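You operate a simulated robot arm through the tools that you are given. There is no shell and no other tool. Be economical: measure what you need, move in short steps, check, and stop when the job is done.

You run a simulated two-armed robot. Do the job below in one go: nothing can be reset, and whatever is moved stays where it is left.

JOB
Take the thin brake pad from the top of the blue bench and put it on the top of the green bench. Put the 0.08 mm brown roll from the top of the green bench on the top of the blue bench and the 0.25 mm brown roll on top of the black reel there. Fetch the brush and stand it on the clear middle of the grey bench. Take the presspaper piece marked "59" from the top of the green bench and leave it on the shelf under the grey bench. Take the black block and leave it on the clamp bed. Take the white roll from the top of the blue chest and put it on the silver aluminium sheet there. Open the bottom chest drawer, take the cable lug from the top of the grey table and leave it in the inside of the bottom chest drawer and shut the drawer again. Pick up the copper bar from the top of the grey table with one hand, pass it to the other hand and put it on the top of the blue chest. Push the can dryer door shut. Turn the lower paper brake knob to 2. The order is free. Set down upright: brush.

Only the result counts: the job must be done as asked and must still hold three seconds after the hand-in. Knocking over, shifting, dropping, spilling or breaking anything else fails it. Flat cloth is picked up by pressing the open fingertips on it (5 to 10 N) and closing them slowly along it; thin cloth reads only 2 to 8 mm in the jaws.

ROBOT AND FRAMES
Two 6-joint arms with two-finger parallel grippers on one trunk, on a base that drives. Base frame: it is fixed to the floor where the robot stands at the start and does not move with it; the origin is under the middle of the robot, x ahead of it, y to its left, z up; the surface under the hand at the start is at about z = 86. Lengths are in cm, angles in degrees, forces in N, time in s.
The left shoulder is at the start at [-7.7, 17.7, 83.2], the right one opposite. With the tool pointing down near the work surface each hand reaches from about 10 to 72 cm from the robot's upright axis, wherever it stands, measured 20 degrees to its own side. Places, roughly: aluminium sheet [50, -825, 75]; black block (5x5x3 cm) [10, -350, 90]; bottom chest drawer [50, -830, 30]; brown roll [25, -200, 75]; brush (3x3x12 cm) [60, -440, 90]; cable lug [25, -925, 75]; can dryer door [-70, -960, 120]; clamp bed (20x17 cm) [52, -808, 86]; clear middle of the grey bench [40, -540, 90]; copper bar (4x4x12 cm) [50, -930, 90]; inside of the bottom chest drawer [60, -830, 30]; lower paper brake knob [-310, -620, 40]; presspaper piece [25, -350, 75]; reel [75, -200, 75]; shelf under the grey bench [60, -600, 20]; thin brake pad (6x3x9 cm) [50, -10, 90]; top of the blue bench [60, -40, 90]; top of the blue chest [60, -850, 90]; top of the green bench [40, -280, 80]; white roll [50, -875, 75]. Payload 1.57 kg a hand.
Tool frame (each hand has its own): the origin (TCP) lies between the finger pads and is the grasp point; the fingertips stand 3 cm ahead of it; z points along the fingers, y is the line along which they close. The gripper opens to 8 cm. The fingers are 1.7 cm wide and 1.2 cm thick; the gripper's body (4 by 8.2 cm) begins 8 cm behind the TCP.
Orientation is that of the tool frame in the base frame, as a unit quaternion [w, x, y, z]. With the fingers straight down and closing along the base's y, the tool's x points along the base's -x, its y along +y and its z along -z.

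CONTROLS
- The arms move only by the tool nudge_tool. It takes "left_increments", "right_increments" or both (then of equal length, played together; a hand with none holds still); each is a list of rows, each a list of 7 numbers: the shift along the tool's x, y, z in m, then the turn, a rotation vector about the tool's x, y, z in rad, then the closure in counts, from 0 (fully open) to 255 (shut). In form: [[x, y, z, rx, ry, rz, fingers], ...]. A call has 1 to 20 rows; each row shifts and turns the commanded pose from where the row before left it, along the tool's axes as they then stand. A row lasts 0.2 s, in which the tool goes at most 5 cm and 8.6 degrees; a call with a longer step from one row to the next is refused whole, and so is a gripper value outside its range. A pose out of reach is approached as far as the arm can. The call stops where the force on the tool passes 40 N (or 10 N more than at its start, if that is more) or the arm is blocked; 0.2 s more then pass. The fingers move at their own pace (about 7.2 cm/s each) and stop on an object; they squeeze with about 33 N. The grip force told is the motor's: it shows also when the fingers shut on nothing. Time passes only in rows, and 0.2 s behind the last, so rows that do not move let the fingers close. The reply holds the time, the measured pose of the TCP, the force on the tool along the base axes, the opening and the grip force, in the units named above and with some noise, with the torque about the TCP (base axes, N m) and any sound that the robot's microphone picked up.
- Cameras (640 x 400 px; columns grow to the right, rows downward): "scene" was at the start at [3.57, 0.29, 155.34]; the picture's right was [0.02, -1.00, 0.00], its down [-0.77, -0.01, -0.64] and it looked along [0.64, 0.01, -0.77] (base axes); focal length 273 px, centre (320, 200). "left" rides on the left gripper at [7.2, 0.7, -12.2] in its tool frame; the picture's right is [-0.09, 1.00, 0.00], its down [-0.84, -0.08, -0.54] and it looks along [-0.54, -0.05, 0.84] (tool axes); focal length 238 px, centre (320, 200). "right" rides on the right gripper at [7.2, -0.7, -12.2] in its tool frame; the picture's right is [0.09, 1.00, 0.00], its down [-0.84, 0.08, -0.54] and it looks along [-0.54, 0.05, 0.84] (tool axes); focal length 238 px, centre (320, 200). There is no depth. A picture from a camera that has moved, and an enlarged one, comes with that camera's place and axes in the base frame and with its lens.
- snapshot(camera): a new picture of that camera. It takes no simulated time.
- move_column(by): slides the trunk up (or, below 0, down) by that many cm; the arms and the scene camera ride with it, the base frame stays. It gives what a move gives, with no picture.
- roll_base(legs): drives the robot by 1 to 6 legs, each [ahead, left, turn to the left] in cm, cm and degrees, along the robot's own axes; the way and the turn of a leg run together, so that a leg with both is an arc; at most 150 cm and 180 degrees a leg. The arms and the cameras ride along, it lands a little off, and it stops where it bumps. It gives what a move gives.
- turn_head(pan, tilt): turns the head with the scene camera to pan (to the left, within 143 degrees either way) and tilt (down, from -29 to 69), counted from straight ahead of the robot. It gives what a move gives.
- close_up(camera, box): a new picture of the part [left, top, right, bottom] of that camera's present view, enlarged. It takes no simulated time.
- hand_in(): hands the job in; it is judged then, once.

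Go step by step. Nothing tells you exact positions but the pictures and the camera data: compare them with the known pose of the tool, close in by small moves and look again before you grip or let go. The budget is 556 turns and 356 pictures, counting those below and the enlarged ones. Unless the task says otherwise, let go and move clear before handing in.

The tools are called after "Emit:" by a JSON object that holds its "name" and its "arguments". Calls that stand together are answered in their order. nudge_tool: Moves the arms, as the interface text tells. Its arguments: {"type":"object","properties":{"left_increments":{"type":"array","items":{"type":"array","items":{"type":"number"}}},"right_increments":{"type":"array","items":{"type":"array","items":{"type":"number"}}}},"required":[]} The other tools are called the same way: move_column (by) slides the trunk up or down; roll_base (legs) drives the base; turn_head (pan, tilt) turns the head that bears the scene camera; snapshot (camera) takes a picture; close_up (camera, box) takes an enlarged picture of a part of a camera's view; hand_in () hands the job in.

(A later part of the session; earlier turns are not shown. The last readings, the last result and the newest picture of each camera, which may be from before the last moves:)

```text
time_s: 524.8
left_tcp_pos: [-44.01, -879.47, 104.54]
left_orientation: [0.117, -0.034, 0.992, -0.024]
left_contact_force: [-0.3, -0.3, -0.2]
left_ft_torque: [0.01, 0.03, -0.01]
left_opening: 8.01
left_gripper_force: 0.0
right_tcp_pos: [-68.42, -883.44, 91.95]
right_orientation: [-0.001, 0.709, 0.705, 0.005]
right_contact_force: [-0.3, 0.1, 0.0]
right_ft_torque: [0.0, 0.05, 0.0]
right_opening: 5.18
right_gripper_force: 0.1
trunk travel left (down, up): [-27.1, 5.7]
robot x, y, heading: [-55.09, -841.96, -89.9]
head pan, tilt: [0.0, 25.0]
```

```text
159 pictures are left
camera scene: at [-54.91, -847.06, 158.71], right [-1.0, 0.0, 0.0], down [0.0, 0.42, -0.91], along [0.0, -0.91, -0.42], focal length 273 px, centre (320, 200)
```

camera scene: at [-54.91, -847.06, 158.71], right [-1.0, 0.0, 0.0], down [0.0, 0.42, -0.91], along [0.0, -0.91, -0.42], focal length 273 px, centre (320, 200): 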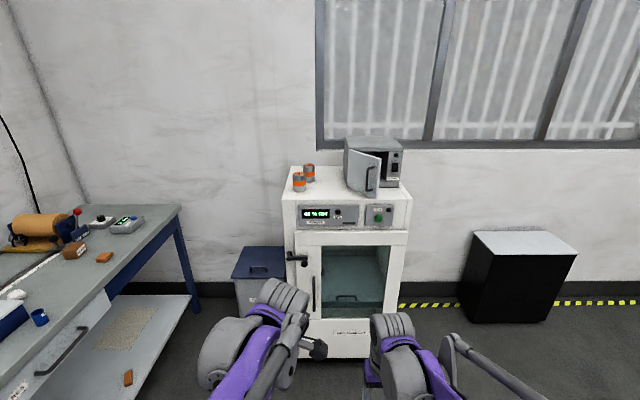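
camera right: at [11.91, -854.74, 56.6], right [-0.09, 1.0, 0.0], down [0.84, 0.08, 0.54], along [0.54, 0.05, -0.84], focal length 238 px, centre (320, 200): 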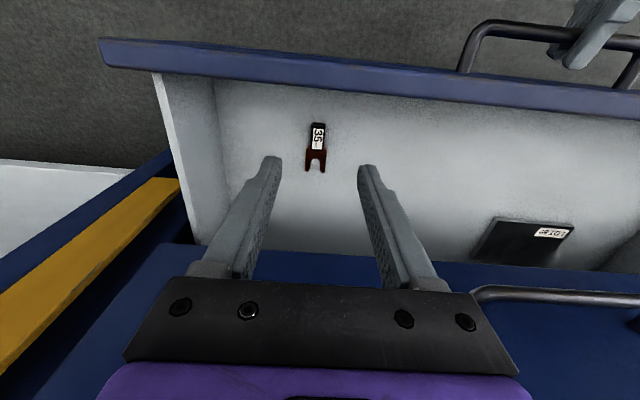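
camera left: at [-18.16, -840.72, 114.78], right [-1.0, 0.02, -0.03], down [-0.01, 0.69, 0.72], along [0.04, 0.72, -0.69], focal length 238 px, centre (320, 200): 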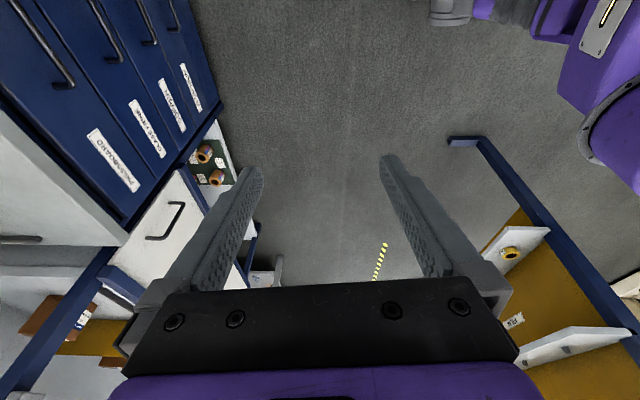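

The can dryer box front is at about y≈-970 on a cabinet (top z≈109); the door's free edge is near [-80,-956]. I pull the left hand back, raise the trunk and drive forward.

Emit:
{"name": "nudge_tool", "arguments": {"left_increments": [[0, 0.03, 0, 0, 0, 0, 0], [0, 0.03, 0, 0, 0, 0, 0], [0, 0.03, 0, 0, 0, 0, 0], [0, 0.03, 0, 0, 0, 0, 0], [0, 0.03, 0, 0, 0, 0, 0]], "right_increments": [[0, 0, -0.04, 0, 0, 0, 255], [0, 0, -0.04, 0, 0, 0, 255], [0, 0, -0.04, 0, 0, 0, 255], [0, 0, -0.04, 0, 0, 0, 255], [0, 0, -0.04, 0, 0, 0, 255]]}}

Emit:
{"name": "move_column", "arguments": {"by": 5.5}}

Emit:
{"name": "roll_base", "arguments": {"legs": [[45, 0, 0]]}}

Emit:
{"name": "turn_head", "arguments": {"pan": -10, "tilt": 35}}

Emit:
{"name": "snapshot", "arguments": {"camera": "scene"}}

```text
time_s: 526.0
left_tcp_pos: [-44.95, -864.37, 103.56]
left_orientation: [0.116, -0.033, 0.992, -0.025]
left_contact_force: [1.1, 0.1, 0.3]
left_ft_torque: [0.01, -0.01, 0.0]
left_opening: 8.02
left_gripper_force: 0.0
right_tcp_pos: [-68.53, -883.65, 111.79]
right_orientation: [-0.001, 0.709, 0.705, 0.003]
right_contact_force: [-0.7, 0.3, 0.5]
right_ft_torque: [0.0, 0.02, -0.02]
right_opening: 0.01
right_gripper_force: 21.3
trunk travel left (down, up): [-27.1, 5.7]
robot x, y, heading: [-54.8, -841.9, -90.5]
head pan, tilt: [0.0, 25.0]
```

```text
time_s: 526.9
left_tcp_pos: [-44.99, -865.47, 109.71]
left_orientation: [0.121, -0.034, 0.991, -0.038]
left_contact_force: [0.1, -0.5, -0.2]
left_ft_torque: [-0.02, 0.01, -0.01]
left_opening: 7.99
left_gripper_force: 0.1
right_tcp_pos: [-68.66, -883.45, 117.39]
right_orientation: [-0.001, 0.709, 0.705, 0.005]
right_contact_force: [0.9, -0.2, 0.2]
right_ft_torque: [-0.02, -0.01, -0.01]
right_opening: 0.0
right_gripper_force: 21.3
trunk travel left (down, up): [-32.6, 0.2]
robot x, y, heading: [-54.76, -842.19, -90.2]
head pan, tilt: [0.0, 25.0]
```

```text
time_s: 529.6
left_tcp_pos: [-45.09, -909.77, 109.52]
left_orientation: [0.121, -0.034, 0.991, -0.039]
left_contact_force: [0.4, -0.4, -0.7]
left_ft_torque: [0.02, 0.02, 0.03]
left_opening: 7.99
left_gripper_force: 0.0
right_tcp_pos: [-68.77, -927.99, 117.36]
right_orientation: [-0.001, 0.709, 0.705, 0.006]
right_contact_force: [0.1, 0.4, 0.7]
right_ft_torque: [-0.01, -0.03, -0.01]
right_opening: 0.0
right_gripper_force: 21.1
trunk travel left (down, up): [-32.6, 0.2]
robot x, y, heading: [-55.22, -886.15, -90.2]
head pan, tilt: [0.0, 25.0]
```

```text
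time_s: 530.3
left_tcp_pos: [-45.21, -909.9, 109.55]
left_orientation: [0.121, -0.036, 0.991, -0.039]
left_contact_force: [-0.3, 0.0, -0.9]
left_ft_torque: [0.03, 0.0, -0.01]
left_opening: 8.01
left_gripper_force: 0.1
right_tcp_pos: [-68.78, -927.98, 117.17]
right_orientation: [-0.001, 0.709, 0.705, 0.005]
right_contact_force: [0.2, 0.7, 0.9]
right_ft_torque: [-0.01, 0.01, 0.04]
right_opening: 0.0
right_gripper_force: 21.3
trunk travel left (down, up): [-32.6, 0.2]
robot x, y, heading: [-55.34, -886.41, -90.1]
head pan, tilt: [-10.0, 35.0]
```

```text
158 pictures are left
camera scene: at [-56.59, -890.73, 162.96], right [-0.98, 0.18, 0.0], down [0.1, 0.56, -0.82], along [-0.14, -0.81, -0.57], focal length 273 px, centre (320, 200)
```

scene: 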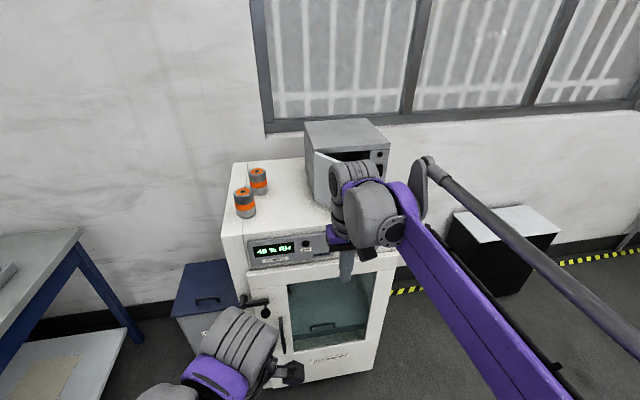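

The door hinge is at about [-69.2,-975.5], free edge [-81.4,-961.3], z 106–124. I drive forward 29 so the right hand can push it.

Emit:
{"name": "roll_base", "arguments": {"legs": [[28, 0, 0]]}}

Emit:
{"name": "snapshot", "arguments": {"camera": "right"}}

Emit:
{"name": "snapshot", "arguments": {"camera": "scene"}}

```text
time_s: 532.3
left_tcp_pos: [-45.05, -937.42, 109.54]
left_orientation: [0.12, -0.036, 0.991, -0.038]
left_contact_force: [0.4, -1.1, -0.5]
left_ft_torque: [0.01, 0.0, 0.02]
left_opening: 8.0
left_gripper_force: 0.1
right_tcp_pos: [-68.74, -955.52, 117.33]
right_orientation: [-0.001, 0.707, 0.707, 0.005]
right_contact_force: [-0.5, 0.3, 0.6]
right_ft_torque: [0.0, 0.01, -0.01]
right_opening: 0.01
right_gripper_force: 20.7
trunk travel left (down, up): [-32.6, 0.2]
robot x, y, heading: [-55.05, -914.68, -89.9]
head pan, tilt: [-10.0, 35.0]
```

```text
157 pictures are left
camera right: at [-69.43, -948.66, 129.57], right [1.0, 0.09, 0.01], down [0.07, -0.84, 0.54], along [0.05, -0.53, -0.84], focal length 238 px, centre (320, 200)
```

right: 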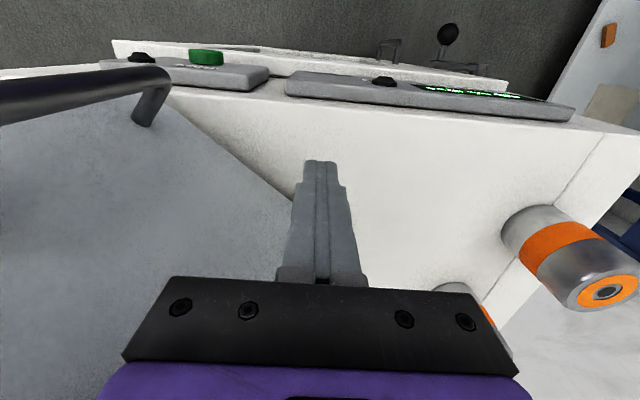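

```text
156 pictures are left
camera scene: at [-56.63, -918.3, 162.93], right [-0.98, 0.17, 0.0], down [0.1, 0.56, -0.82], along [-0.14, -0.81, -0.57], focal length 273 px, centre (320, 200)
```

scene: 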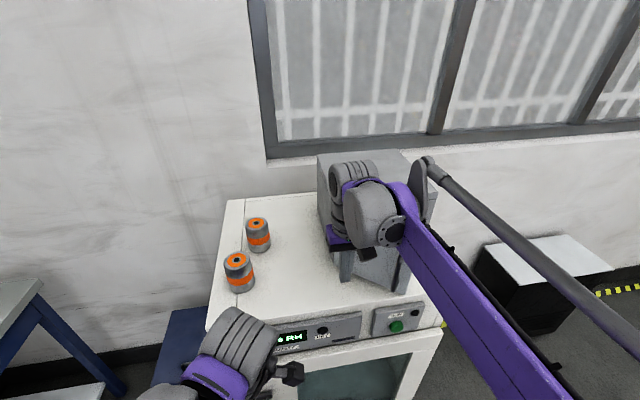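

Emit:
{"name": "roll_base", "arguments": {"legs": [[4, 0, 0]]}}

Emit:
{"name": "nudge_tool", "arguments": {"right_increments": [[0, 0, 0.035, 0, 0, 0, 255], [-0.012, -0.03, 0, 0, 0, 0, 255], [-0.012, -0.03, 0, 0, 0, 0, 255], [-0.012, -0.025, 0, 0, 0, 0, 255], [-0.013, -0.0135, 0, 0, 0, 0, 255], [-0.013, -0.0135, 0, 0, 0, 0, 255], [0, 0, 0, 0, 0, 0, 255]]}}

Emit:
{"name": "snapshot", "arguments": {"camera": "right"}}

Emit:
{"name": "snapshot", "arguments": {"camera": "scene"}}

```text
time_s: 533.3
left_tcp_pos: [-45.15, -940.91, 109.78]
left_orientation: [0.122, -0.035, 0.991, -0.039]
left_contact_force: [1.0, 0.7, -0.2]
left_ft_torque: [0.02, 0.0, -0.01]
left_opening: 7.98
left_gripper_force: 0.2
right_tcp_pos: [-68.82, -958.29, 117.58]
right_orientation: [-0.007, 0.709, 0.705, 0.01]
right_contact_force: [-0.7, 11.9, 5.1]
right_ft_torque: [-1.68, -0.03, 0.06]
right_opening: 0.02
right_gripper_force: 21.7
trunk travel left (down, up): [-32.6, 0.2]
robot x, y, heading: [-55.48, -918.2, -89.9]
head pan, tilt: [-10.0, 35.0]
stopped in leg 1: the force on the tool passed its limit at 200 N (the readings are from after the stop); the commanded pose is now the measured one
```

```text
time_s: 533.7
left_tcp_pos: [-45.17, -940.98, 109.7]
left_orientation: [0.122, -0.036, 0.991, -0.039]
left_contact_force: [-1.1, -0.1, 0.0]
left_ft_torque: [-0.01, 0.0, 0.05]
left_opening: 7.98
left_gripper_force: 0.1
right_tcp_pos: [-68.99, -958.28, 114.18]
right_orientation: [-0.008, 0.707, 0.707, 0.011]
right_contact_force: [1.3, 11.7, 2.0]
right_ft_torque: [-1.46, 0.19, 0.02]
right_opening: 0.0
right_gripper_force: 21.7
trunk travel left (down, up): [-32.6, 0.2]
robot x, y, heading: [-55.37, -917.99, -90.1]
head pan, tilt: [-10.0, 35.0]
stopped in row 2 (right hand): the force on the tool passed its limit at 44 N (the readings are from after the stop); the commanded pose is now the measured one
```

```text
155 pictures are left
camera right: at [-69.71, -951.52, 126.59], right [1.0, 0.09, 0.01], down [0.07, -0.85, 0.52], along [0.05, -0.52, -0.85], focal length 238 px, centre (320, 200)
```

right: 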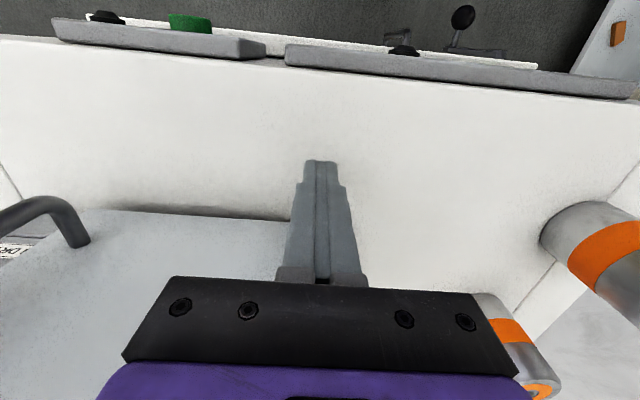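

```text
154 pictures are left
camera scene: at [-56.64, -921.74, 162.95], right [-0.98, 0.18, 0.0], down [0.1, 0.56, -0.82], along [-0.14, -0.81, -0.57], focal length 273 px, centre (320, 200)
```

scene: 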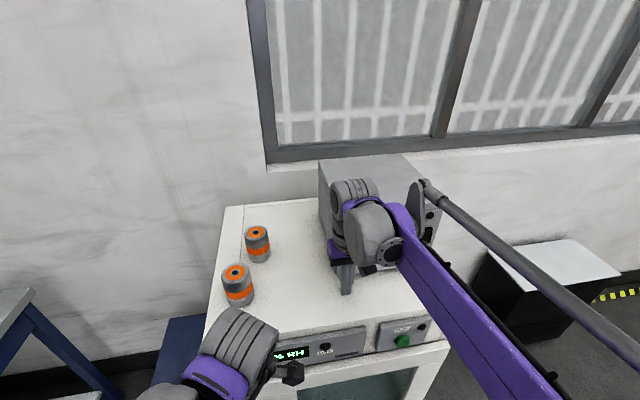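

A hard touch: the hand's body met the door and swung it nearly shut. I back the hand off and check.

Emit:
{"name": "nudge_tool", "arguments": {"right_increments": [[0.03, 0.0, 0, 0, 0, 0, 255], [0.04, 0, -0.02, 0, 0, 0, 255], [0.04, 0, -0.03, 0, 0, 0, 255], [0.04, 0, 0, 0, 0, 0, 255], [0.04, 0, 0, 0, 0, 0, 255]]}}

Emit:
{"name": "snapshot", "arguments": {"camera": "scene"}}

Emit:
{"name": "snapshot", "arguments": {"camera": "right"}}

```text
time_s: 534.9
left_tcp_pos: [-45.12, -941.0, 109.62]
left_orientation: [0.122, -0.035, 0.991, -0.039]
left_contact_force: [-0.1, 0.3, -0.7]
left_ft_torque: [0.02, 0.02, -0.02]
left_opening: 8.0
left_gripper_force: 0.1
right_tcp_pos: [-69.09, -939.35, 119.65]
right_orientation: [-0.008, 0.707, 0.707, 0.012]
right_contact_force: [-0.1, 0.3, -0.3]
right_ft_torque: [0.0, 0.02, 0.04]
right_opening: 0.0
right_gripper_force: 21.3
trunk travel left (down, up): [-32.6, 0.2]
robot x, y, heading: [-55.15, -918.05, -90.1]
head pan, tilt: [-10.0, 35.0]
```

```text
153 pictures are left
camera scene: at [-56.68, -921.82, 162.94], right [-0.98, 0.18, 0.0], down [0.1, 0.56, -0.82], along [-0.14, -0.81, -0.57], focal length 273 px, centre (320, 200)
```

scene: 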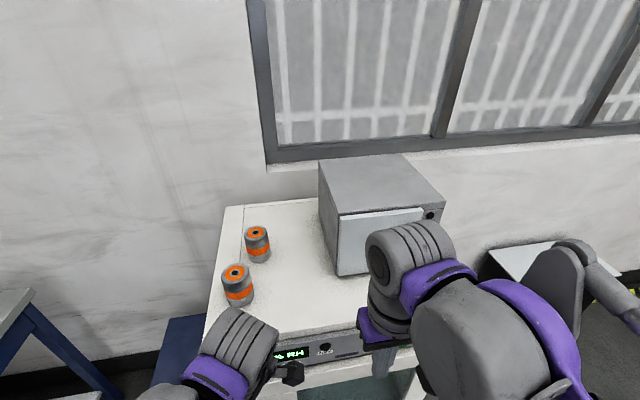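

```text
152 pictures are left
camera right: at [-69.84, -932.66, 132.04], right [1.0, 0.09, 0.01], down [0.07, -0.85, 0.52], along [0.05, -0.52, -0.85], focal length 238 px, centre (320, 200)
```

right: 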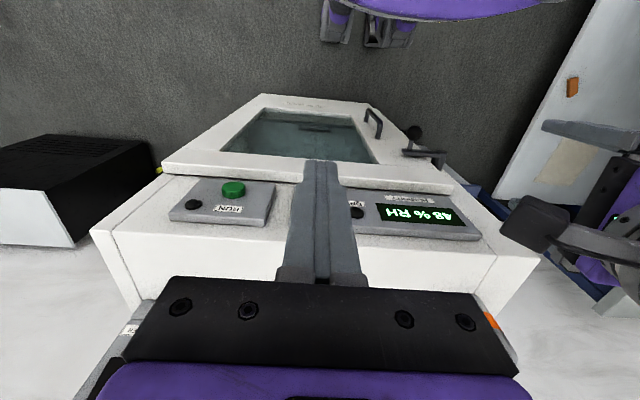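

Emit:
{"name": "close_up", "arguments": {"camera": "scene", "box": [300, 140, 460, 290]}}

```text
2.67 times, centred on (380, 215) of scene
camera zoom: at [-56.68, -921.82, 162.94], right [-0.98, 0.18, 0.0], down [0.1, 0.56, -0.82], along [-0.14, -0.81, -0.57], focal length 729 px, centre (160, 160)
```

zoom: 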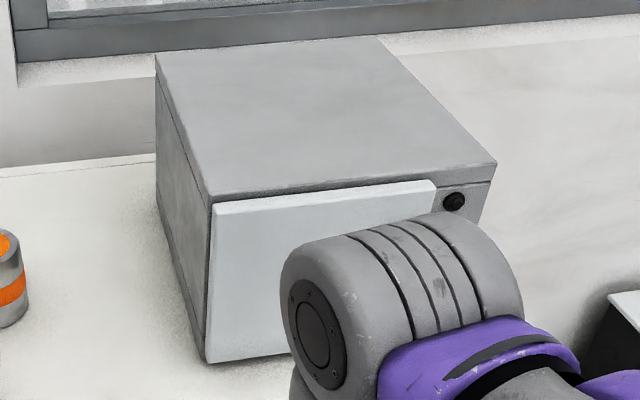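

The door is almost shut, and the box hasn't shifted. I press gently near the free edge.

Emit:
{"name": "nudge_tool", "arguments": {"right_increments": [[0, -0.04, 0, 0, 0, 0, 255], [0, -0.04, 0, 0, 0, 0, 255], [0, -0.025, 0, 0, 0, 0, 255], [-0.03, 0, 0, 0, 0, 0, 255], [-0.03, 0, 0, 0, 0, 0, 255], [-0.03, 0, 0, 0, 0, 0, 255], [0, 0, 0, 0, 0, 0, 255]]}}

Emit:
{"name": "snapshot", "arguments": {"camera": "right"}}

Emit:
{"name": "close_up", "arguments": {"camera": "scene", "box": [300, 140, 460, 290]}}

```text
time_s: 536.5
left_tcp_pos: [-45.1, -941.13, 109.64]
left_orientation: [0.122, -0.035, 0.991, -0.038]
left_contact_force: [0.2, -0.5, -0.1]
left_ft_torque: [-0.06, -0.02, 0.0]
left_opening: 7.99
left_gripper_force: 0.0
right_tcp_pos: [-79.44, -948.91, 119.31]
right_orientation: [-0.007, 0.707, 0.707, 0.012]
right_contact_force: [-0.5, -0.4, -1.2]
right_ft_torque: [-0.01, -0.02, 0.0]
right_opening: 0.0
right_gripper_force: 21.5
trunk travel left (down, up): [-32.6, 0.2]
robot x, y, heading: [-55.17, -917.82, -90.2]
head pan, tilt: [-10.0, 35.0]
```

```text
150 pictures are left
camera right: at [-80.19, -942.0, 131.74], right [1.0, 0.09, 0.01], down [0.07, -0.85, 0.52], along [0.05, -0.52, -0.85], focal length 238 px, centre (320, 200)
```

right: 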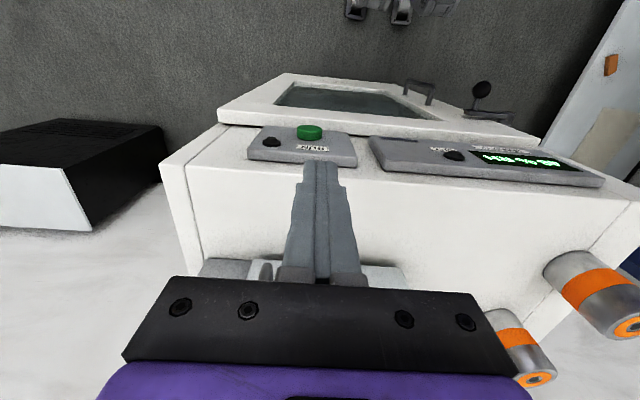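

```text
2.67 times, centred on (380, 215) of scene
camera zoom: at [-56.64, -921.94, 162.95], right [-0.98, 0.18, 0.0], down [0.1, 0.56, -0.82], along [-0.14, -0.81, -0.57], focal length 729 px, centre (160, 160)
```

zoom: 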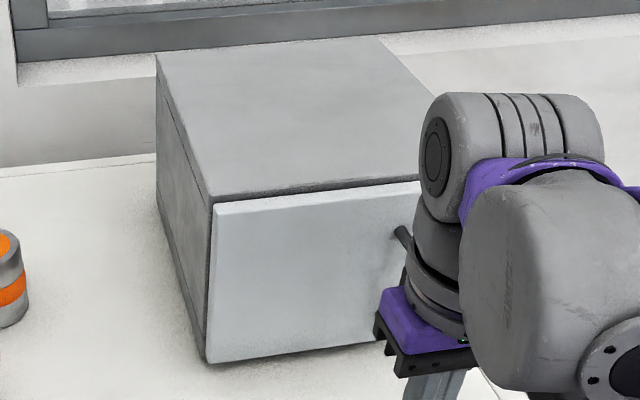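

Emit:
{"name": "nudge_tool", "arguments": {"right_increments": [[-0.02, 0, 0, 0, 0, 0, 255], [-0.01, 0, 0, 0, 0, 0, 255], [-0.01, 0, 0, 0, 0, 0, 255], [-0.01, 0, 0, 0, 0, 0, 255], [-0.01, 0, 0, 0, 0, 0, 255], [-0.01, 0, 0, 0, 0, 0, 255], [-0.01, 0, 0, 0, 0, 0, 255], [-0.01, 0, 0, 0, 0, 0, 255], [-0.01, 0, 0, 0, 0, 0, 255]]}}

Emit:
{"name": "snapshot", "arguments": {"camera": "right"}}

Emit:
{"name": "close_up", "arguments": {"camera": "scene", "box": [300, 140, 460, 290]}}

```text
time_s: 538.5
left_tcp_pos: [-45.14, -940.94, 109.67]
left_orientation: [0.122, -0.035, 0.991, -0.039]
left_contact_force: [-0.6, 0.0, -0.7]
left_ft_torque: [0.02, 0.02, 0.03]
left_opening: 8.0
left_gripper_force: 0.0
right_tcp_pos: [-79.54, -958.33, 119.13]
right_orientation: [-0.007, 0.707, 0.707, 0.011]
right_contact_force: [0.1, 10.9, -2.3]
right_ft_torque: [-1.01, 0.06, 0.13]
right_opening: 0.0
right_gripper_force: 21.2
trunk travel left (down, up): [-32.6, 0.2]
robot x, y, heading: [-55.31, -917.91, -90.2]
head pan, tilt: [-10.0, 35.0]
```

```text
148 pictures are left
camera right: at [-80.28, -951.57, 131.48], right [1.0, 0.09, 0.01], down [0.07, -0.85, 0.52], along [0.05, -0.52, -0.85], focal length 238 px, centre (320, 200)
```

right: 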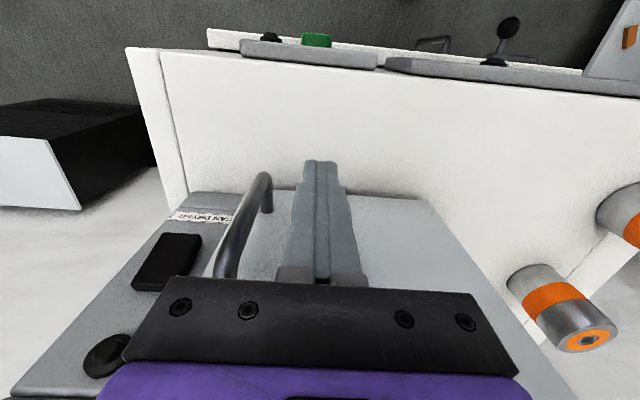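

```text
2.67 times, centred on (380, 215) of scene
camera zoom: at [-56.65, -921.64, 162.94], right [-0.98, 0.18, 0.0], down [0.1, 0.56, -0.82], along [-0.14, -0.81, -0.57], focal length 729 px, centre (160, 160)
```

zoom: 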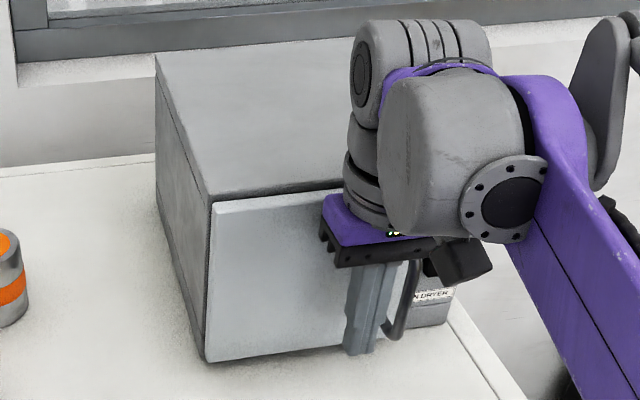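

The door face is now at the same depth as at its hinge — shut. One firmer press, then I back away.

Emit:
{"name": "nudge_tool", "arguments": {"right_increments": [[-0.006, 0, 0, 0, 0, 0, 255], [-0.006, 0, 0, 0, 0, 0, 255], [0, 0, 0, 0, 0, 0, 255]]}}

Emit:
{"name": "nudge_tool", "arguments": {"right_increments": [[0.03, 0.0, 0, 0, 0, 0, 255], [0.04, 0, -0.01, 0, 0, 0, 255], [0.04, 0.03, 0, 0, 0, 0, 255], [0.04, 0.03, 0, 0, 0, 0, 255], [0.04, 0, 0, 0, 0, 0, 255]]}}

Emit:
{"name": "roll_base", "arguments": {"legs": [[-45, 0, 0]]}}

Emit:
{"name": "snapshot", "arguments": {"camera": "scene"}}

```text
time_s: 538.9
left_tcp_pos: [-45.21, -940.74, 109.72]
left_orientation: [0.122, -0.035, 0.991, -0.04]
left_contact_force: [-1.3, -0.2, -0.4]
left_ft_torque: [0.03, 0.01, 0.01]
left_opening: 8.02
left_gripper_force: 0.0
right_tcp_pos: [-79.49, -958.42, 119.22]
right_orientation: [-0.01, 0.707, 0.707, 0.014]
right_contact_force: [0.8, 27.6, -6.7]
right_ft_torque: [-2.43, 0.28, 0.55]
right_opening: 0.02
right_gripper_force: 20.9
trunk travel left (down, up): [-32.6, 0.2]
robot x, y, heading: [-55.41, -917.99, -90.2]
head pan, tilt: [-10.0, 35.0]
stopped in row 2 (right hand): the force on the tool passed its limit at 43 N (the readings are from after the stop); the commanded pose is now the measured one
```

```text
time_s: 540.1
left_tcp_pos: [-45.27, -941.1, 109.53]
left_orientation: [0.121, -0.035, 0.991, -0.039]
left_contact_force: [0.1, -0.5, 0.0]
left_ft_torque: [0.0, -0.02, 0.0]
left_opening: 8.0
left_gripper_force: 0.1
right_tcp_pos: [-73.56, -939.7, 120.54]
right_orientation: [-0.01, 0.707, 0.707, 0.014]
right_contact_force: [-0.3, 0.0, -0.3]
right_ft_torque: [-0.05, -0.01, 0.02]
right_opening: 0.0
right_gripper_force: 20.8
trunk travel left (down, up): [-32.6, 0.2]
robot x, y, heading: [-54.99, -917.7, -90.5]
head pan, tilt: [-10.0, 35.0]
```

```text
time_s: 542.9
left_tcp_pos: [-44.95, -895.92, 109.72]
left_orientation: [0.122, -0.034, 0.991, -0.038]
left_contact_force: [0.1, 0.2, -1.0]
left_ft_torque: [0.02, 0.01, 0.01]
left_opening: 8.02
left_gripper_force: 0.1
right_tcp_pos: [-73.55, -894.71, 120.55]
right_orientation: [-0.01, 0.708, 0.706, 0.013]
right_contact_force: [1.0, -0.7, 0.5]
right_ft_torque: [0.01, -0.01, 0.0]
right_opening: 0.0
right_gripper_force: 21.2
trunk travel left (down, up): [-32.6, 0.2]
robot x, y, heading: [-54.8, -872.9, -90.4]
head pan, tilt: [-10.0, 35.0]
```

```text
146 pictures are left
camera scene: at [-56.49, -876.74, 162.96], right [-0.98, 0.18, 0.0], down [0.1, 0.56, -0.82], along [-0.15, -0.81, -0.57], focal length 273 px, centre (320, 200)
```

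scene: 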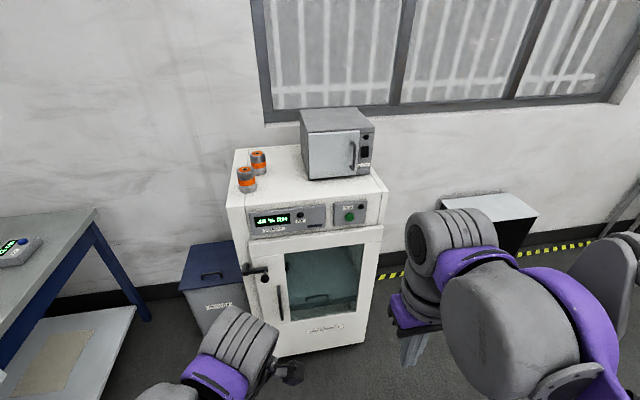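

The dryer door is shut. Now the paper brake knob at about [-310,-620,40]; I look that way.

Emit:
{"name": "turn_head", "arguments": {"pan": -125, "tilt": 20}}

Emit:
{"name": "snapshot", "arguments": {"camera": "scene"}}

Emit:
{"name": "turn_head", "arguments": {"pan": -85, "tilt": 20}}

Emit:
{"name": "snapshot", "arguments": {"camera": "scene"}}

```text
time_s: 544.8
left_tcp_pos: [-45.1, -896.03, 109.62]
left_orientation: [0.122, -0.034, 0.991, -0.039]
left_contact_force: [-0.5, 0.2, -0.1]
left_ft_torque: [-0.03, 0.0, 0.02]
left_opening: 8.01
left_gripper_force: 0.0
right_tcp_pos: [-73.34, -894.62, 120.62]
right_orientation: [-0.01, 0.708, 0.706, 0.013]
right_contact_force: [-0.1, 0.6, 0.1]
right_ft_torque: [-0.02, 0.0, 0.02]
right_opening: 0.0
right_gripper_force: 20.9
trunk travel left (down, up): [-32.6, 0.2]
robot x, y, heading: [-54.68, -872.67, -90.4]
head pan, tilt: [-125.0, 20.0]
```

```text
145 pictures are left
camera scene: at [-62.52, -862.65, 165.33], right [0.58, 0.82, 0.0], down [0.28, -0.2, -0.94], along [-0.77, 0.54, -0.34], focal length 273 px, centre (320, 200)
```

scene: 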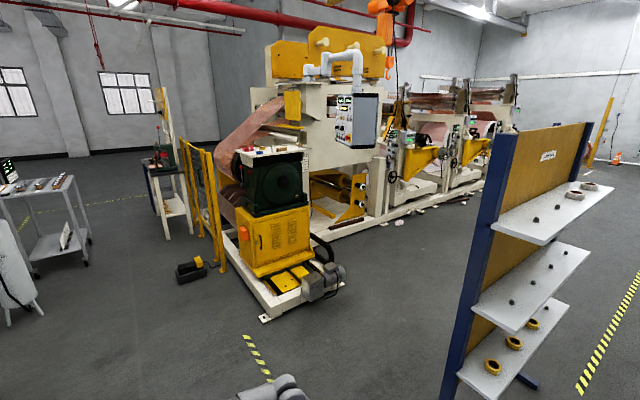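

```text
time_s: 545.9
left_tcp_pos: [-45.07, -896.0, 109.63]
left_orientation: [0.122, -0.034, 0.991, -0.038]
left_contact_force: [0.8, 0.3, -0.1]
left_ft_torque: [0.0, 0.0, -0.03]
left_opening: 7.99
left_gripper_force: 0.0
right_tcp_pos: [-73.52, -894.5, 120.63]
right_orientation: [-0.01, 0.707, 0.707, 0.014]
right_contact_force: [0.2, -0.3, -0.4]
right_ft_torque: [-0.02, 0.02, -0.04]
right_opening: 0.02
right_gripper_force: 21.4
trunk travel left (down, up): [-32.6, 0.2]
robot x, y, heading: [-55.16, -872.25, -90.2]
head pan, tilt: [-85.0, 20.0]
```

```text
144 pictures are left
camera scene: at [-64.2, -868.79, 165.33], right [-0.08, 1.0, 0.0], down [0.34, 0.03, -0.94], along [-0.94, -0.08, -0.34], focal length 273 px, centre (320, 200)
```

scene: 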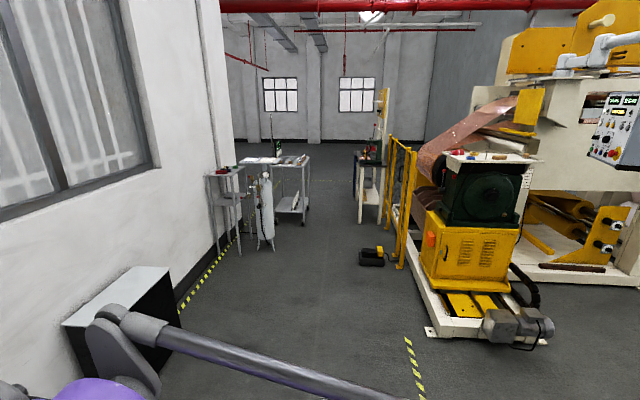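

Emit:
{"name": "turn_head", "arguments": {"pan": -125, "tilt": 20}}

Emit:
{"name": "close_up", "arguments": {"camera": "scene", "box": [300, 150, 420, 250]}}

Emit:
{"name": "close_up", "arguments": {"camera": "scene", "box": [220, 100, 480, 330]}}

```text
time_s: 546.9
left_tcp_pos: [-45.08, -895.89, 109.6]
left_orientation: [0.122, -0.033, 0.991, -0.039]
left_contact_force: [-0.7, 0.4, 0.6]
left_ft_torque: [-0.02, 0.04, -0.02]
left_opening: 7.99
left_gripper_force: 0.1
right_tcp_pos: [-73.59, -894.69, 120.69]
right_orientation: [-0.01, 0.707, 0.707, 0.014]
right_contact_force: [0.1, -0.2, 0.1]
right_ft_torque: [0.01, -0.01, -0.01]
right_opening: 0.0
right_gripper_force: 21.5
trunk travel left (down, up): [-32.6, 0.2]
robot x, y, heading: [-54.7, -872.58, -90.3]
head pan, tilt: [-125.0, 20.0]
```

```text
4.00 times, centred on (360, 200) of scene
camera zoom: at [-62.53, -862.66, 165.33], right [0.58, 0.82, 0.0], down [0.28, -0.2, -0.94], along [-0.77, 0.54, -0.34], focal length 1094 px, centre (160, 200)
```

zoom: 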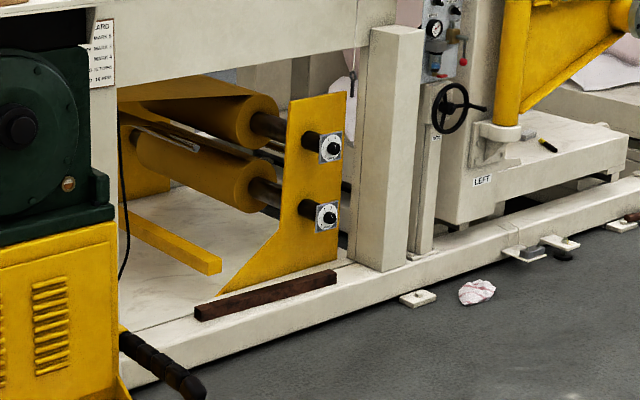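

```text
1.74 times, centred on (350, 215) of scene
camera zoom: at [-62.53, -862.66, 165.33], right [0.58, 0.82, 0.0], down [0.28, -0.2, -0.94], along [-0.77, 0.54, -0.34], focal length 476 px, centre (268, 174)
```

zoom: 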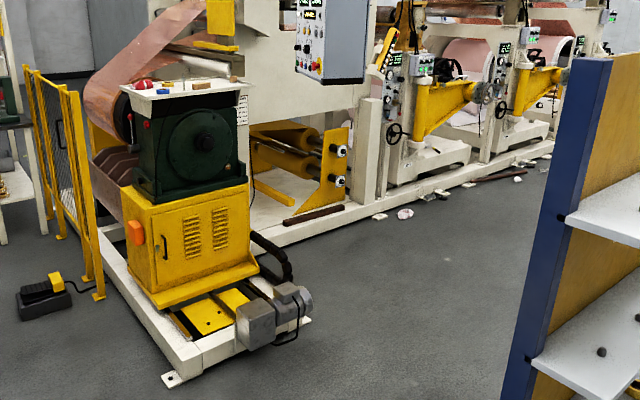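

The lower paper-brake knob is on the yellow plate of the big machine, facing +x, near [-303,-628,40]. I drive there between the rack and the machine.

Emit:
{"name": "roll_base", "arguments": {"legs": [[0, -110, 0], [-125, 0, 0], [-120, 0, 0], [0, 0, -90]]}}

Emit:
{"name": "turn_head", "arguments": {"pan": 0, "tilt": 25}}

Emit:
{"name": "snapshot", "arguments": {"camera": "scene"}}

```text
time_s: 572.3
left_tcp_pos: [-185.6, -636.58, 109.5]
left_orientation: [0.057, 0.687, 0.715, -0.115]
left_contact_force: [-0.7, -0.1, 0.0]
left_ft_torque: [-0.03, -0.02, -0.01]
left_opening: 7.98
left_gripper_force: 0.0
right_tcp_pos: [-183.44, -608.07, 120.6]
right_orientation: [0.003, 1.0, -0.016, 0.017]
right_contact_force: [0.7, 0.7, 0.0]
right_ft_torque: [0.02, 0.01, -0.03]
right_opening: 0.0
right_gripper_force: 21.3
trunk travel left (down, up): [-32.6, 0.2]
robot x, y, heading: [-161.9, -627.12, 178.1]
head pan, tilt: [-125.0, 20.0]
```

```text
time_s: 574.4
left_tcp_pos: [-185.44, -636.5, 109.59]
left_orientation: [0.058, 0.687, 0.716, -0.115]
left_contact_force: [-0.2, 0.4, -0.6]
left_ft_torque: [-0.03, 0.0, 0.0]
left_opening: 8.01
left_gripper_force: 0.1
right_tcp_pos: [-183.4, -608.19, 120.56]
right_orientation: [0.003, 1.0, -0.015, 0.017]
right_contact_force: [-0.5, 0.5, -0.3]
right_ft_torque: [0.01, 0.03, 0.03]
right_opening: 0.03
right_gripper_force: 21.4
trunk travel left (down, up): [-32.6, 0.2]
robot x, y, heading: [-161.96, -627.54, 178.2]
head pan, tilt: [0.0, 25.0]
```

```text
141 pictures are left
camera scene: at [-166.71, -626.87, 164.53], right [0.03, 1.0, 0.0], down [0.42, -0.01, -0.91], along [-0.91, 0.03, -0.42], focal length 273 px, centre (320, 200)
```

scene: 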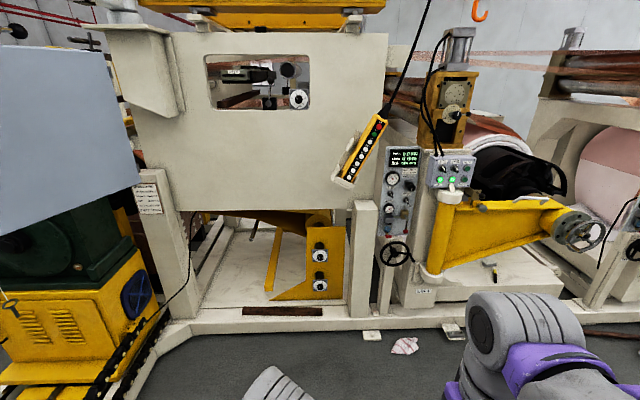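

Emit:
{"name": "close_up", "arguments": {"camera": "scene", "box": [295, 235, 345, 300]}}

```text
6.15 times, centred on (320, 268) of scene
camera zoom: at [-166.71, -626.87, 164.53], right [0.03, 1.0, 0.0], down [0.42, -0.01, -0.91], along [-0.91, 0.03, -0.42], focal length 1682 px, centre (320, -215)
```

zoom: 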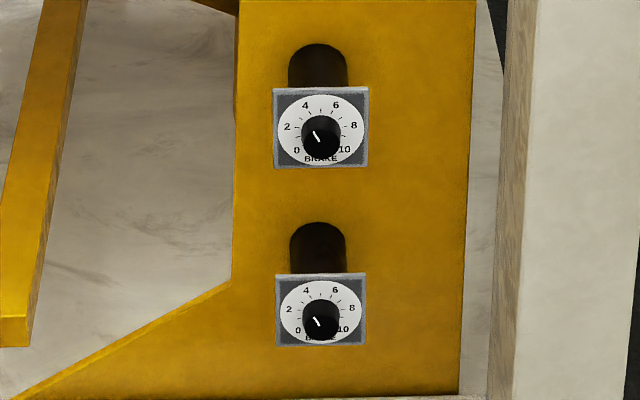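

Emit:
{"name": "roll_base", "arguments": {"legs": [[0, 12, 1.8], [58, 0, 0]]}}

Emit:
{"name": "move_column", "arguments": {"by": -32}}

Emit:
{"name": "turn_head", "arguments": {"pan": -10, "tilt": 45}}

Emit:
{"name": "snapshot", "arguments": {"camera": "scene"}}

```text
time_s: 579.0
left_tcp_pos: [-243.76, -649.11, 109.71]
left_orientation: [0.058, 0.676, 0.726, -0.113]
left_contact_force: [0.4, 0.3, 0.1]
left_ft_torque: [0.0, -0.03, 0.0]
left_opening: 7.96
left_gripper_force: 0.1
right_tcp_pos: [-242.49, -620.74, 120.57]
right_orientation: [0.002, 1.0, 0.001, 0.016]
right_contact_force: [0.1, 0.0, 0.5]
right_ft_torque: [0.01, 0.02, -0.01]
right_opening: 0.02
right_gripper_force: 20.9
trunk travel left (down, up): [-32.6, 0.2]
robot x, y, heading: [-220.7, -639.24, 179.7]
head pan, tilt: [0.0, 25.0]
```

```text
time_s: 582.1
left_tcp_pos: [-243.75, -649.18, 77.58]
left_orientation: [0.059, 0.675, 0.727, -0.113]
left_contact_force: [-0.1, 0.9, 0.7]
left_ft_torque: [-0.03, 0.02, -0.02]
left_opening: 7.99
left_gripper_force: 0.1
right_tcp_pos: [-242.58, -620.78, 88.59]
right_orientation: [0.003, 1.0, 0.001, 0.017]
right_contact_force: [-0.4, 0.4, -0.6]
right_ft_torque: [-0.01, 0.0, 0.02]
right_opening: 0.01
right_gripper_force: 21.7
trunk travel left (down, up): [-0.6, 32.2]
robot x, y, heading: [-220.5, -638.77, 180.0]
head pan, tilt: [0.0, 25.0]
```

```text
time_s: 583.0
left_tcp_pos: [-243.81, -649.16, 77.5]
left_orientation: [0.058, 0.676, 0.726, -0.113]
left_contact_force: [0.5, -0.2, -1.0]
left_ft_torque: [-0.02, 0.0, -0.02]
left_opening: 8.02
left_gripper_force: 0.1
right_tcp_pos: [-242.57, -620.71, 88.43]
right_orientation: [0.003, 1.0, 0.0, 0.016]
right_contact_force: [0.2, -0.7, 0.4]
right_ft_torque: [0.0, 0.0, 0.01]
right_opening: 0.0
right_gripper_force: 21.5
trunk travel left (down, up): [-0.6, 32.2]
robot x, y, heading: [-220.19, -639.32, 179.8]
head pan, tilt: [-10.0, 45.0]
```

```text
139 pictures are left
camera scene: at [-229.32, -637.51, 128.7], right [0.17, 0.98, 0.0], down [0.7, -0.12, -0.71], along [-0.7, 0.12, -0.71], focal length 273 px, centre (320, 200)
```

scene: 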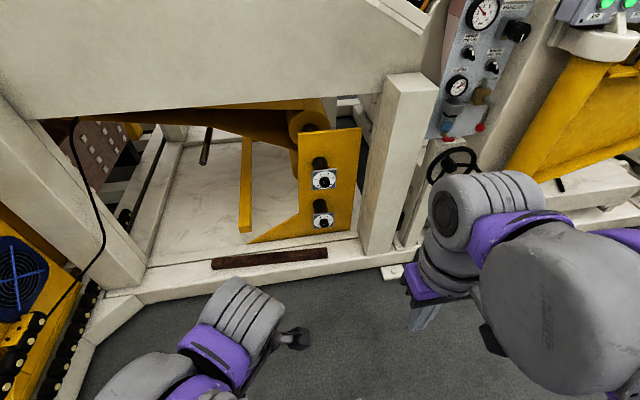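

The lower knob is at about [-305.5,-622.6,37.7]. I bring the right hand forward and down, open it, and pitch it to point at the knob.

Emit:
{"name": "nudge_tool", "arguments": {"right_increments": [[-0.04, 0, 0.03, 0, 0, 0, 0], [-0.04, 0, 0.03, 0, 0, 0, 0], [-0.04, 0, 0.03, 0, 0, 0, 0], [-0.04, 0, 0.03, 0, 0, 0, 0], [-0.04, 0, 0.03, 0, 0, 0, 0], [-0.04, 0, 0.03, 0, 0, 0, 0], [-0.04, 0, 0.03, 0, 0, 0, 0], [-0.04, 0, 0.03, 0, 0, 0, 0], [-0.04, 0, 0.02, 0, 0, 0, 0], [0, 0, 0, 0, 0, 0, 0]]}}

Emit:
{"name": "nudge_tool", "arguments": {"right_increments": [[0, 0, 0, 0, -0.1428, 0, 0], [0, 0, 0, 0, -0.1428, 0, 0], [0, 0, 0, 0, -0.1428, 0, 0], [0, 0, 0, 0, -0.1428, 0, 0], [0, 0, 0, 0, -0.1428, 0, 0], [0, 0, 0, 0, -0.1428, 0, 0], [0, 0, 0, 0, -0.1428, 0, 0], [0, 0, 0, 0, -0.1428, 0, 0], [0, 0, 0, 0, -0.1428, 0, 0], [0, 0, 0, 0, -0.1428, 0, 0], [0, 0, 0, 0, -0.1428, 0, 0], [0, 0, 0, 0, 0, 0, 0]]}}

Emit:
{"name": "snapshot", "arguments": {"camera": "right"}}

Emit:
{"name": "snapshot", "arguments": {"camera": "scene"}}

```text
time_s: 585.2
left_tcp_pos: [-243.73, -649.15, 77.57]
left_orientation: [0.058, 0.676, 0.726, -0.113]
left_contact_force: [-0.2, 0.1, 0.2]
left_ft_torque: [0.02, 0.02, -0.03]
left_opening: 8.0
left_gripper_force: 0.1
right_tcp_pos: [-277.73, -620.92, 61.36]
right_orientation: [0.002, 1.0, 0.001, 0.017]
right_contact_force: [-0.6, 0.4, 0.8]
right_ft_torque: [0.0, -0.02, 0.01]
right_opening: 7.99
right_gripper_force: 0.1
trunk travel left (down, up): [-0.6, 32.2]
robot x, y, heading: [-219.94, -639.42, 180.1]
head pan, tilt: [-10.0, 45.0]
```

```text
time_s: 587.8
left_tcp_pos: [-243.74, -649.18, 77.57]
left_orientation: [0.06, 0.676, 0.725, -0.113]
left_contact_force: [0.6, -0.2, 0.0]
left_ft_torque: [-0.02, -0.03, 0.0]
left_opening: 7.99
left_gripper_force: 0.1
right_tcp_pos: [-277.65, -620.54, 61.4]
right_orientation: [0.003, 0.719, -0.001, -0.695]
right_contact_force: [1.0, -0.3, 0.4]
right_ft_torque: [-0.02, -0.03, -0.02]
right_opening: 8.01
right_gripper_force: 0.0
right hand out of reach, approached as far as the arm can: row 10
trunk travel left (down, up): [-0.6, 32.2]
robot x, y, heading: [-220.23, -639.38, 180.1]
head pan, tilt: [-10.0, 45.0]
```

```text
138 pictures are left
camera right: at [-265.29, -620.01, 54.65], right [0.0, -1.0, -0.09], down [0.52, -0.07, 0.85], along [-0.86, -0.05, 0.51], focal length 238 px, centre (320, 200)
```

right: 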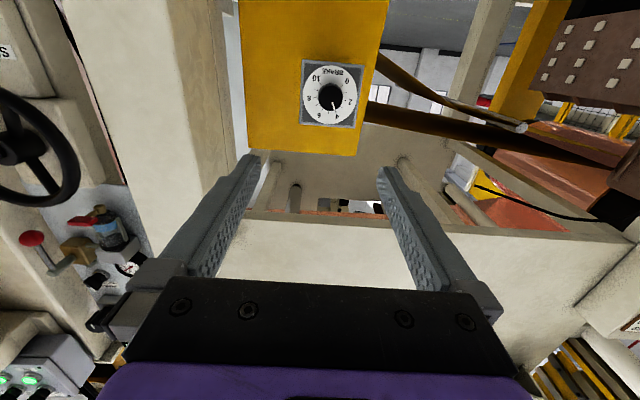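

```text
137 pictures are left
camera scene: at [-229.31, -637.51, 128.69], right [0.17, 0.98, 0.0], down [0.7, -0.12, -0.71], along [-0.7, 0.12, -0.71], focal length 273 px, centre (320, 200)
```

scene: 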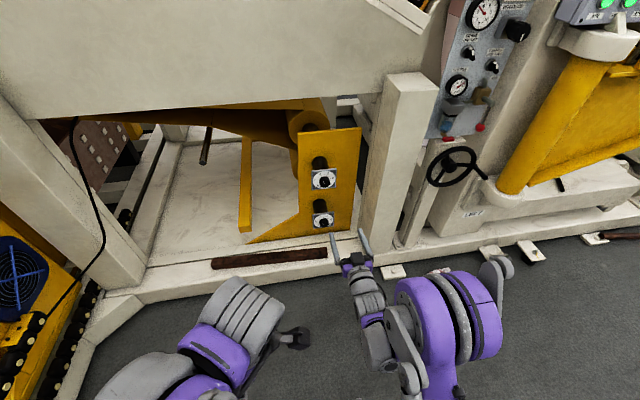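

Emit:
{"name": "nudge_tool", "arguments": {"right_increments": [[0.03, 0.003, 0, 0, 0, 0, 0], [0.03, 0.003, 0, 0, 0, 0, 0], [0.03, 0.003, 0, 0, 0, 0, 0], [0.03, 0.003, 0, 0, 0, 0, 0], [0.03, 0.003, 0, 0, 0, 0, 0], [0.03, 0.002, 0, 0, 0, 0, 0], [0.03, 0, 0, 0, 0, 0, 0], [0.02, 0, 0, 0, 0, 0, 0], [0, 0, 0, 0, 0, 0, 0]]}}

Emit:
{"name": "snapshot", "arguments": {"camera": "right"}}

```text
time_s: 589.8
left_tcp_pos: [-243.64, -649.07, 77.71]
left_orientation: [0.06, 0.676, 0.726, -0.113]
left_contact_force: [-1.1, 0.1, 0.1]
left_ft_torque: [-0.01, -0.02, -0.02]
left_opening: 8.03
left_gripper_force: 0.0
right_tcp_pos: [-280.3, -622.54, 39.2]
right_orientation: [0.003, 0.719, -0.001, -0.695]
right_contact_force: [-0.2, -0.4, -0.2]
right_ft_torque: [0.03, 0.01, 0.02]
right_opening: 8.0
right_gripper_force: 0.0
right hand out of reach, approached as far as the arm can: row 4, 5, 6, 7
trunk travel left (down, up): [-0.6, 32.2]
robot x, y, heading: [-220.12, -639.53, 179.9]
head pan, tilt: [-10.0, 45.0]
```

```text
136 pictures are left
camera right: at [-267.84, -621.92, 32.41], right [0.0, -1.0, -0.09], down [0.51, -0.07, 0.85], along [-0.86, -0.05, 0.51], focal length 238 px, centre (320, 200)
```

right: 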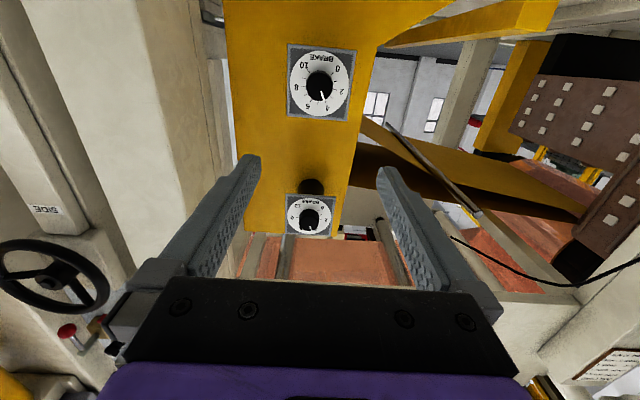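

Emit:
{"name": "close_up", "arguments": {"camera": "right", "box": [270, 30, 370, 130]}}

```text
4.00 times, centred on (320, 80) of right
camera zoom: at [-267.84, -621.92, 32.41], right [0.0, -1.0, -0.09], down [0.51, -0.07, 0.85], along [-0.86, -0.05, 0.51], focal length 953 px, centre (320, 680)
```

zoom: 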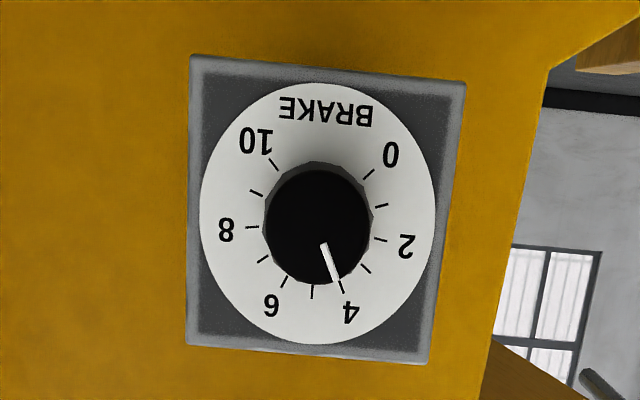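

The lower knob currently points exactly at 4; it must go 54° counter-clockwise to 2. I align the hand in front of it.

Emit:
{"name": "nudge_tool", "arguments": {"right_increments": [[0.012, 0, 0.02, 0, 0, 0, 0], [0.012, 0, 0.03, 0, 0, 0, 0], [0.003, 0, 0.03, 0, 0, 0, 0], [0, 0, 0.02, 0, 0, 0, 0], [0, 0, 0, 0, 0, 0, 0]]}}

Emit:
{"name": "snapshot", "arguments": {"camera": "right"}}

Emit:
{"name": "close_up", "arguments": {"camera": "scene", "box": [250, 130, 410, 280]}}

```text
time_s: 591.0
left_tcp_pos: [-243.67, -649.16, 77.61]
left_orientation: [0.059, 0.675, 0.726, -0.113]
left_contact_force: [-0.3, 0.9, 1.1]
left_ft_torque: [-0.04, -0.04, 0.03]
left_opening: 8.01
left_gripper_force: 0.0
right_tcp_pos: [-289.9, -622.47, 36.26]
right_orientation: [0.003, 0.719, -0.001, -0.695]
right_contact_force: [0.1, -0.8, -0.8]
right_ft_torque: [0.01, 0.0, -0.02]
right_opening: 7.98
right_gripper_force: 0.1
trunk travel left (down, up): [-0.6, 32.2]
robot x, y, heading: [-220.17, -638.97, 179.7]
head pan, tilt: [-10.0, 45.0]
```

```text
134 pictures are left
camera right: at [-277.46, -621.88, 29.5], right [0.0, -1.0, -0.09], down [0.51, -0.07, 0.85], along [-0.86, -0.05, 0.51], focal length 238 px, centre (320, 200)
```

right: 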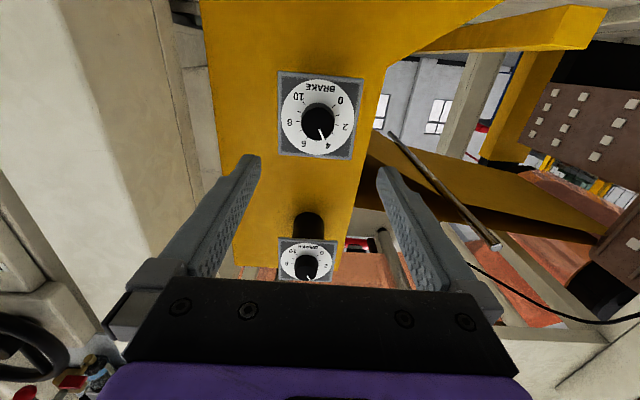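

```text
2.67 times, centred on (330, 205) of scene
camera zoom: at [-229.31, -637.51, 128.69], right [0.17, 0.98, 0.0], down [0.7, -0.12, -0.71], along [-0.7, 0.12, -0.71], focal length 729 px, centre (293, 187)
```

zoom: 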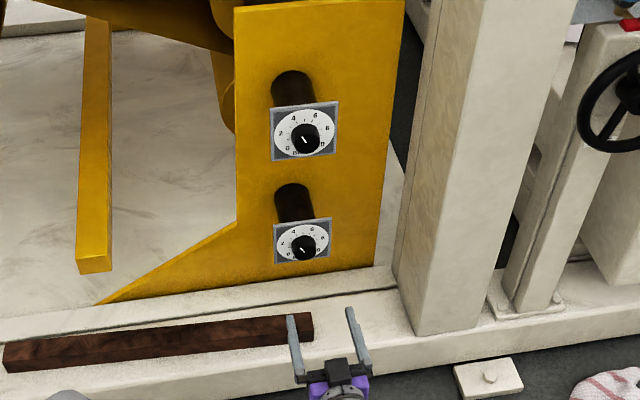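

Emit:
{"name": "nudge_tool", "arguments": {"right_increments": [[0.002, 0, 0.03, 0, 0, 0, 0], [0, 0, 0.03, 0, 0, 0, 0], [0, 0, 0.03, 0, 0, 0, 0], [0, 0, 0.02, 0, 0, 0, 0], [0, 0, 0, 0, 0, 0, 0]]}}

Emit:
{"name": "snapshot", "arguments": {"camera": "right"}}

Emit:
{"name": "close_up", "arguments": {"camera": "scene", "box": [270, 170, 370, 260]}}

```text
time_s: 592.2
left_tcp_pos: [-243.72, -649.07, 77.65]
left_orientation: [0.059, 0.676, 0.726, -0.113]
left_contact_force: [-0.1, 0.5, 0.0]
left_ft_torque: [0.0, 0.02, -0.01]
left_opening: 7.99
left_gripper_force: 0.0
right_tcp_pos: [-298.84, -622.37, 38.7]
right_orientation: [0.003, 0.72, -0.001, -0.694]
right_contact_force: [0.3, -0.5, -0.7]
right_ft_torque: [0.0, 0.0, 0.02]
right_opening: 7.98
right_gripper_force: 0.0
right hand out of reach, approached as far as the arm can: row 2, 3, 4
trunk travel left (down, up): [-0.6, 32.2]
robot x, y, heading: [-220.52, -638.79, 180.0]
head pan, tilt: [-10.0, 45.0]
```

```text
132 pictures are left
camera right: at [-286.48, -621.88, 31.97], right [0.0, -1.0, -0.09], down [0.51, -0.07, 0.86], along [-0.86, -0.05, 0.51], focal length 238 px, centre (320, 200)
```

right: 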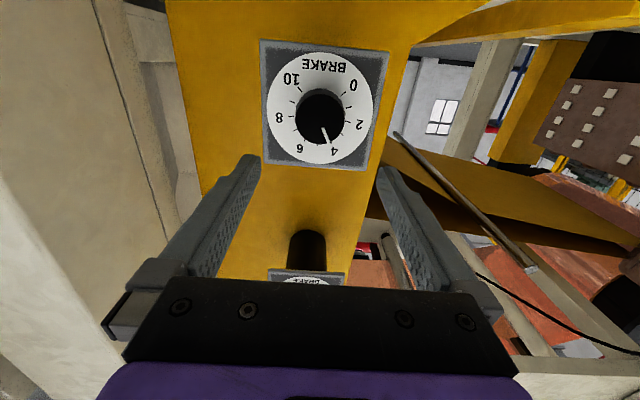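

```text
4.44 times, centred on (320, 215) of scene
camera zoom: at [-229.31, -637.51, 128.69], right [0.17, 0.98, 0.0], down [0.7, -0.12, -0.71], along [-0.7, 0.12, -0.71], focal length 1215 px, centre (320, 133)
```

zoom: 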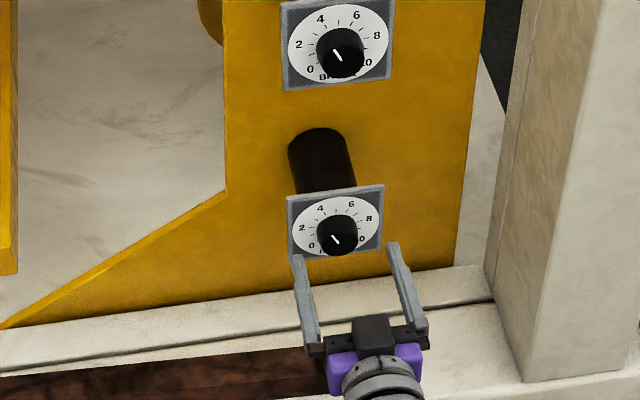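

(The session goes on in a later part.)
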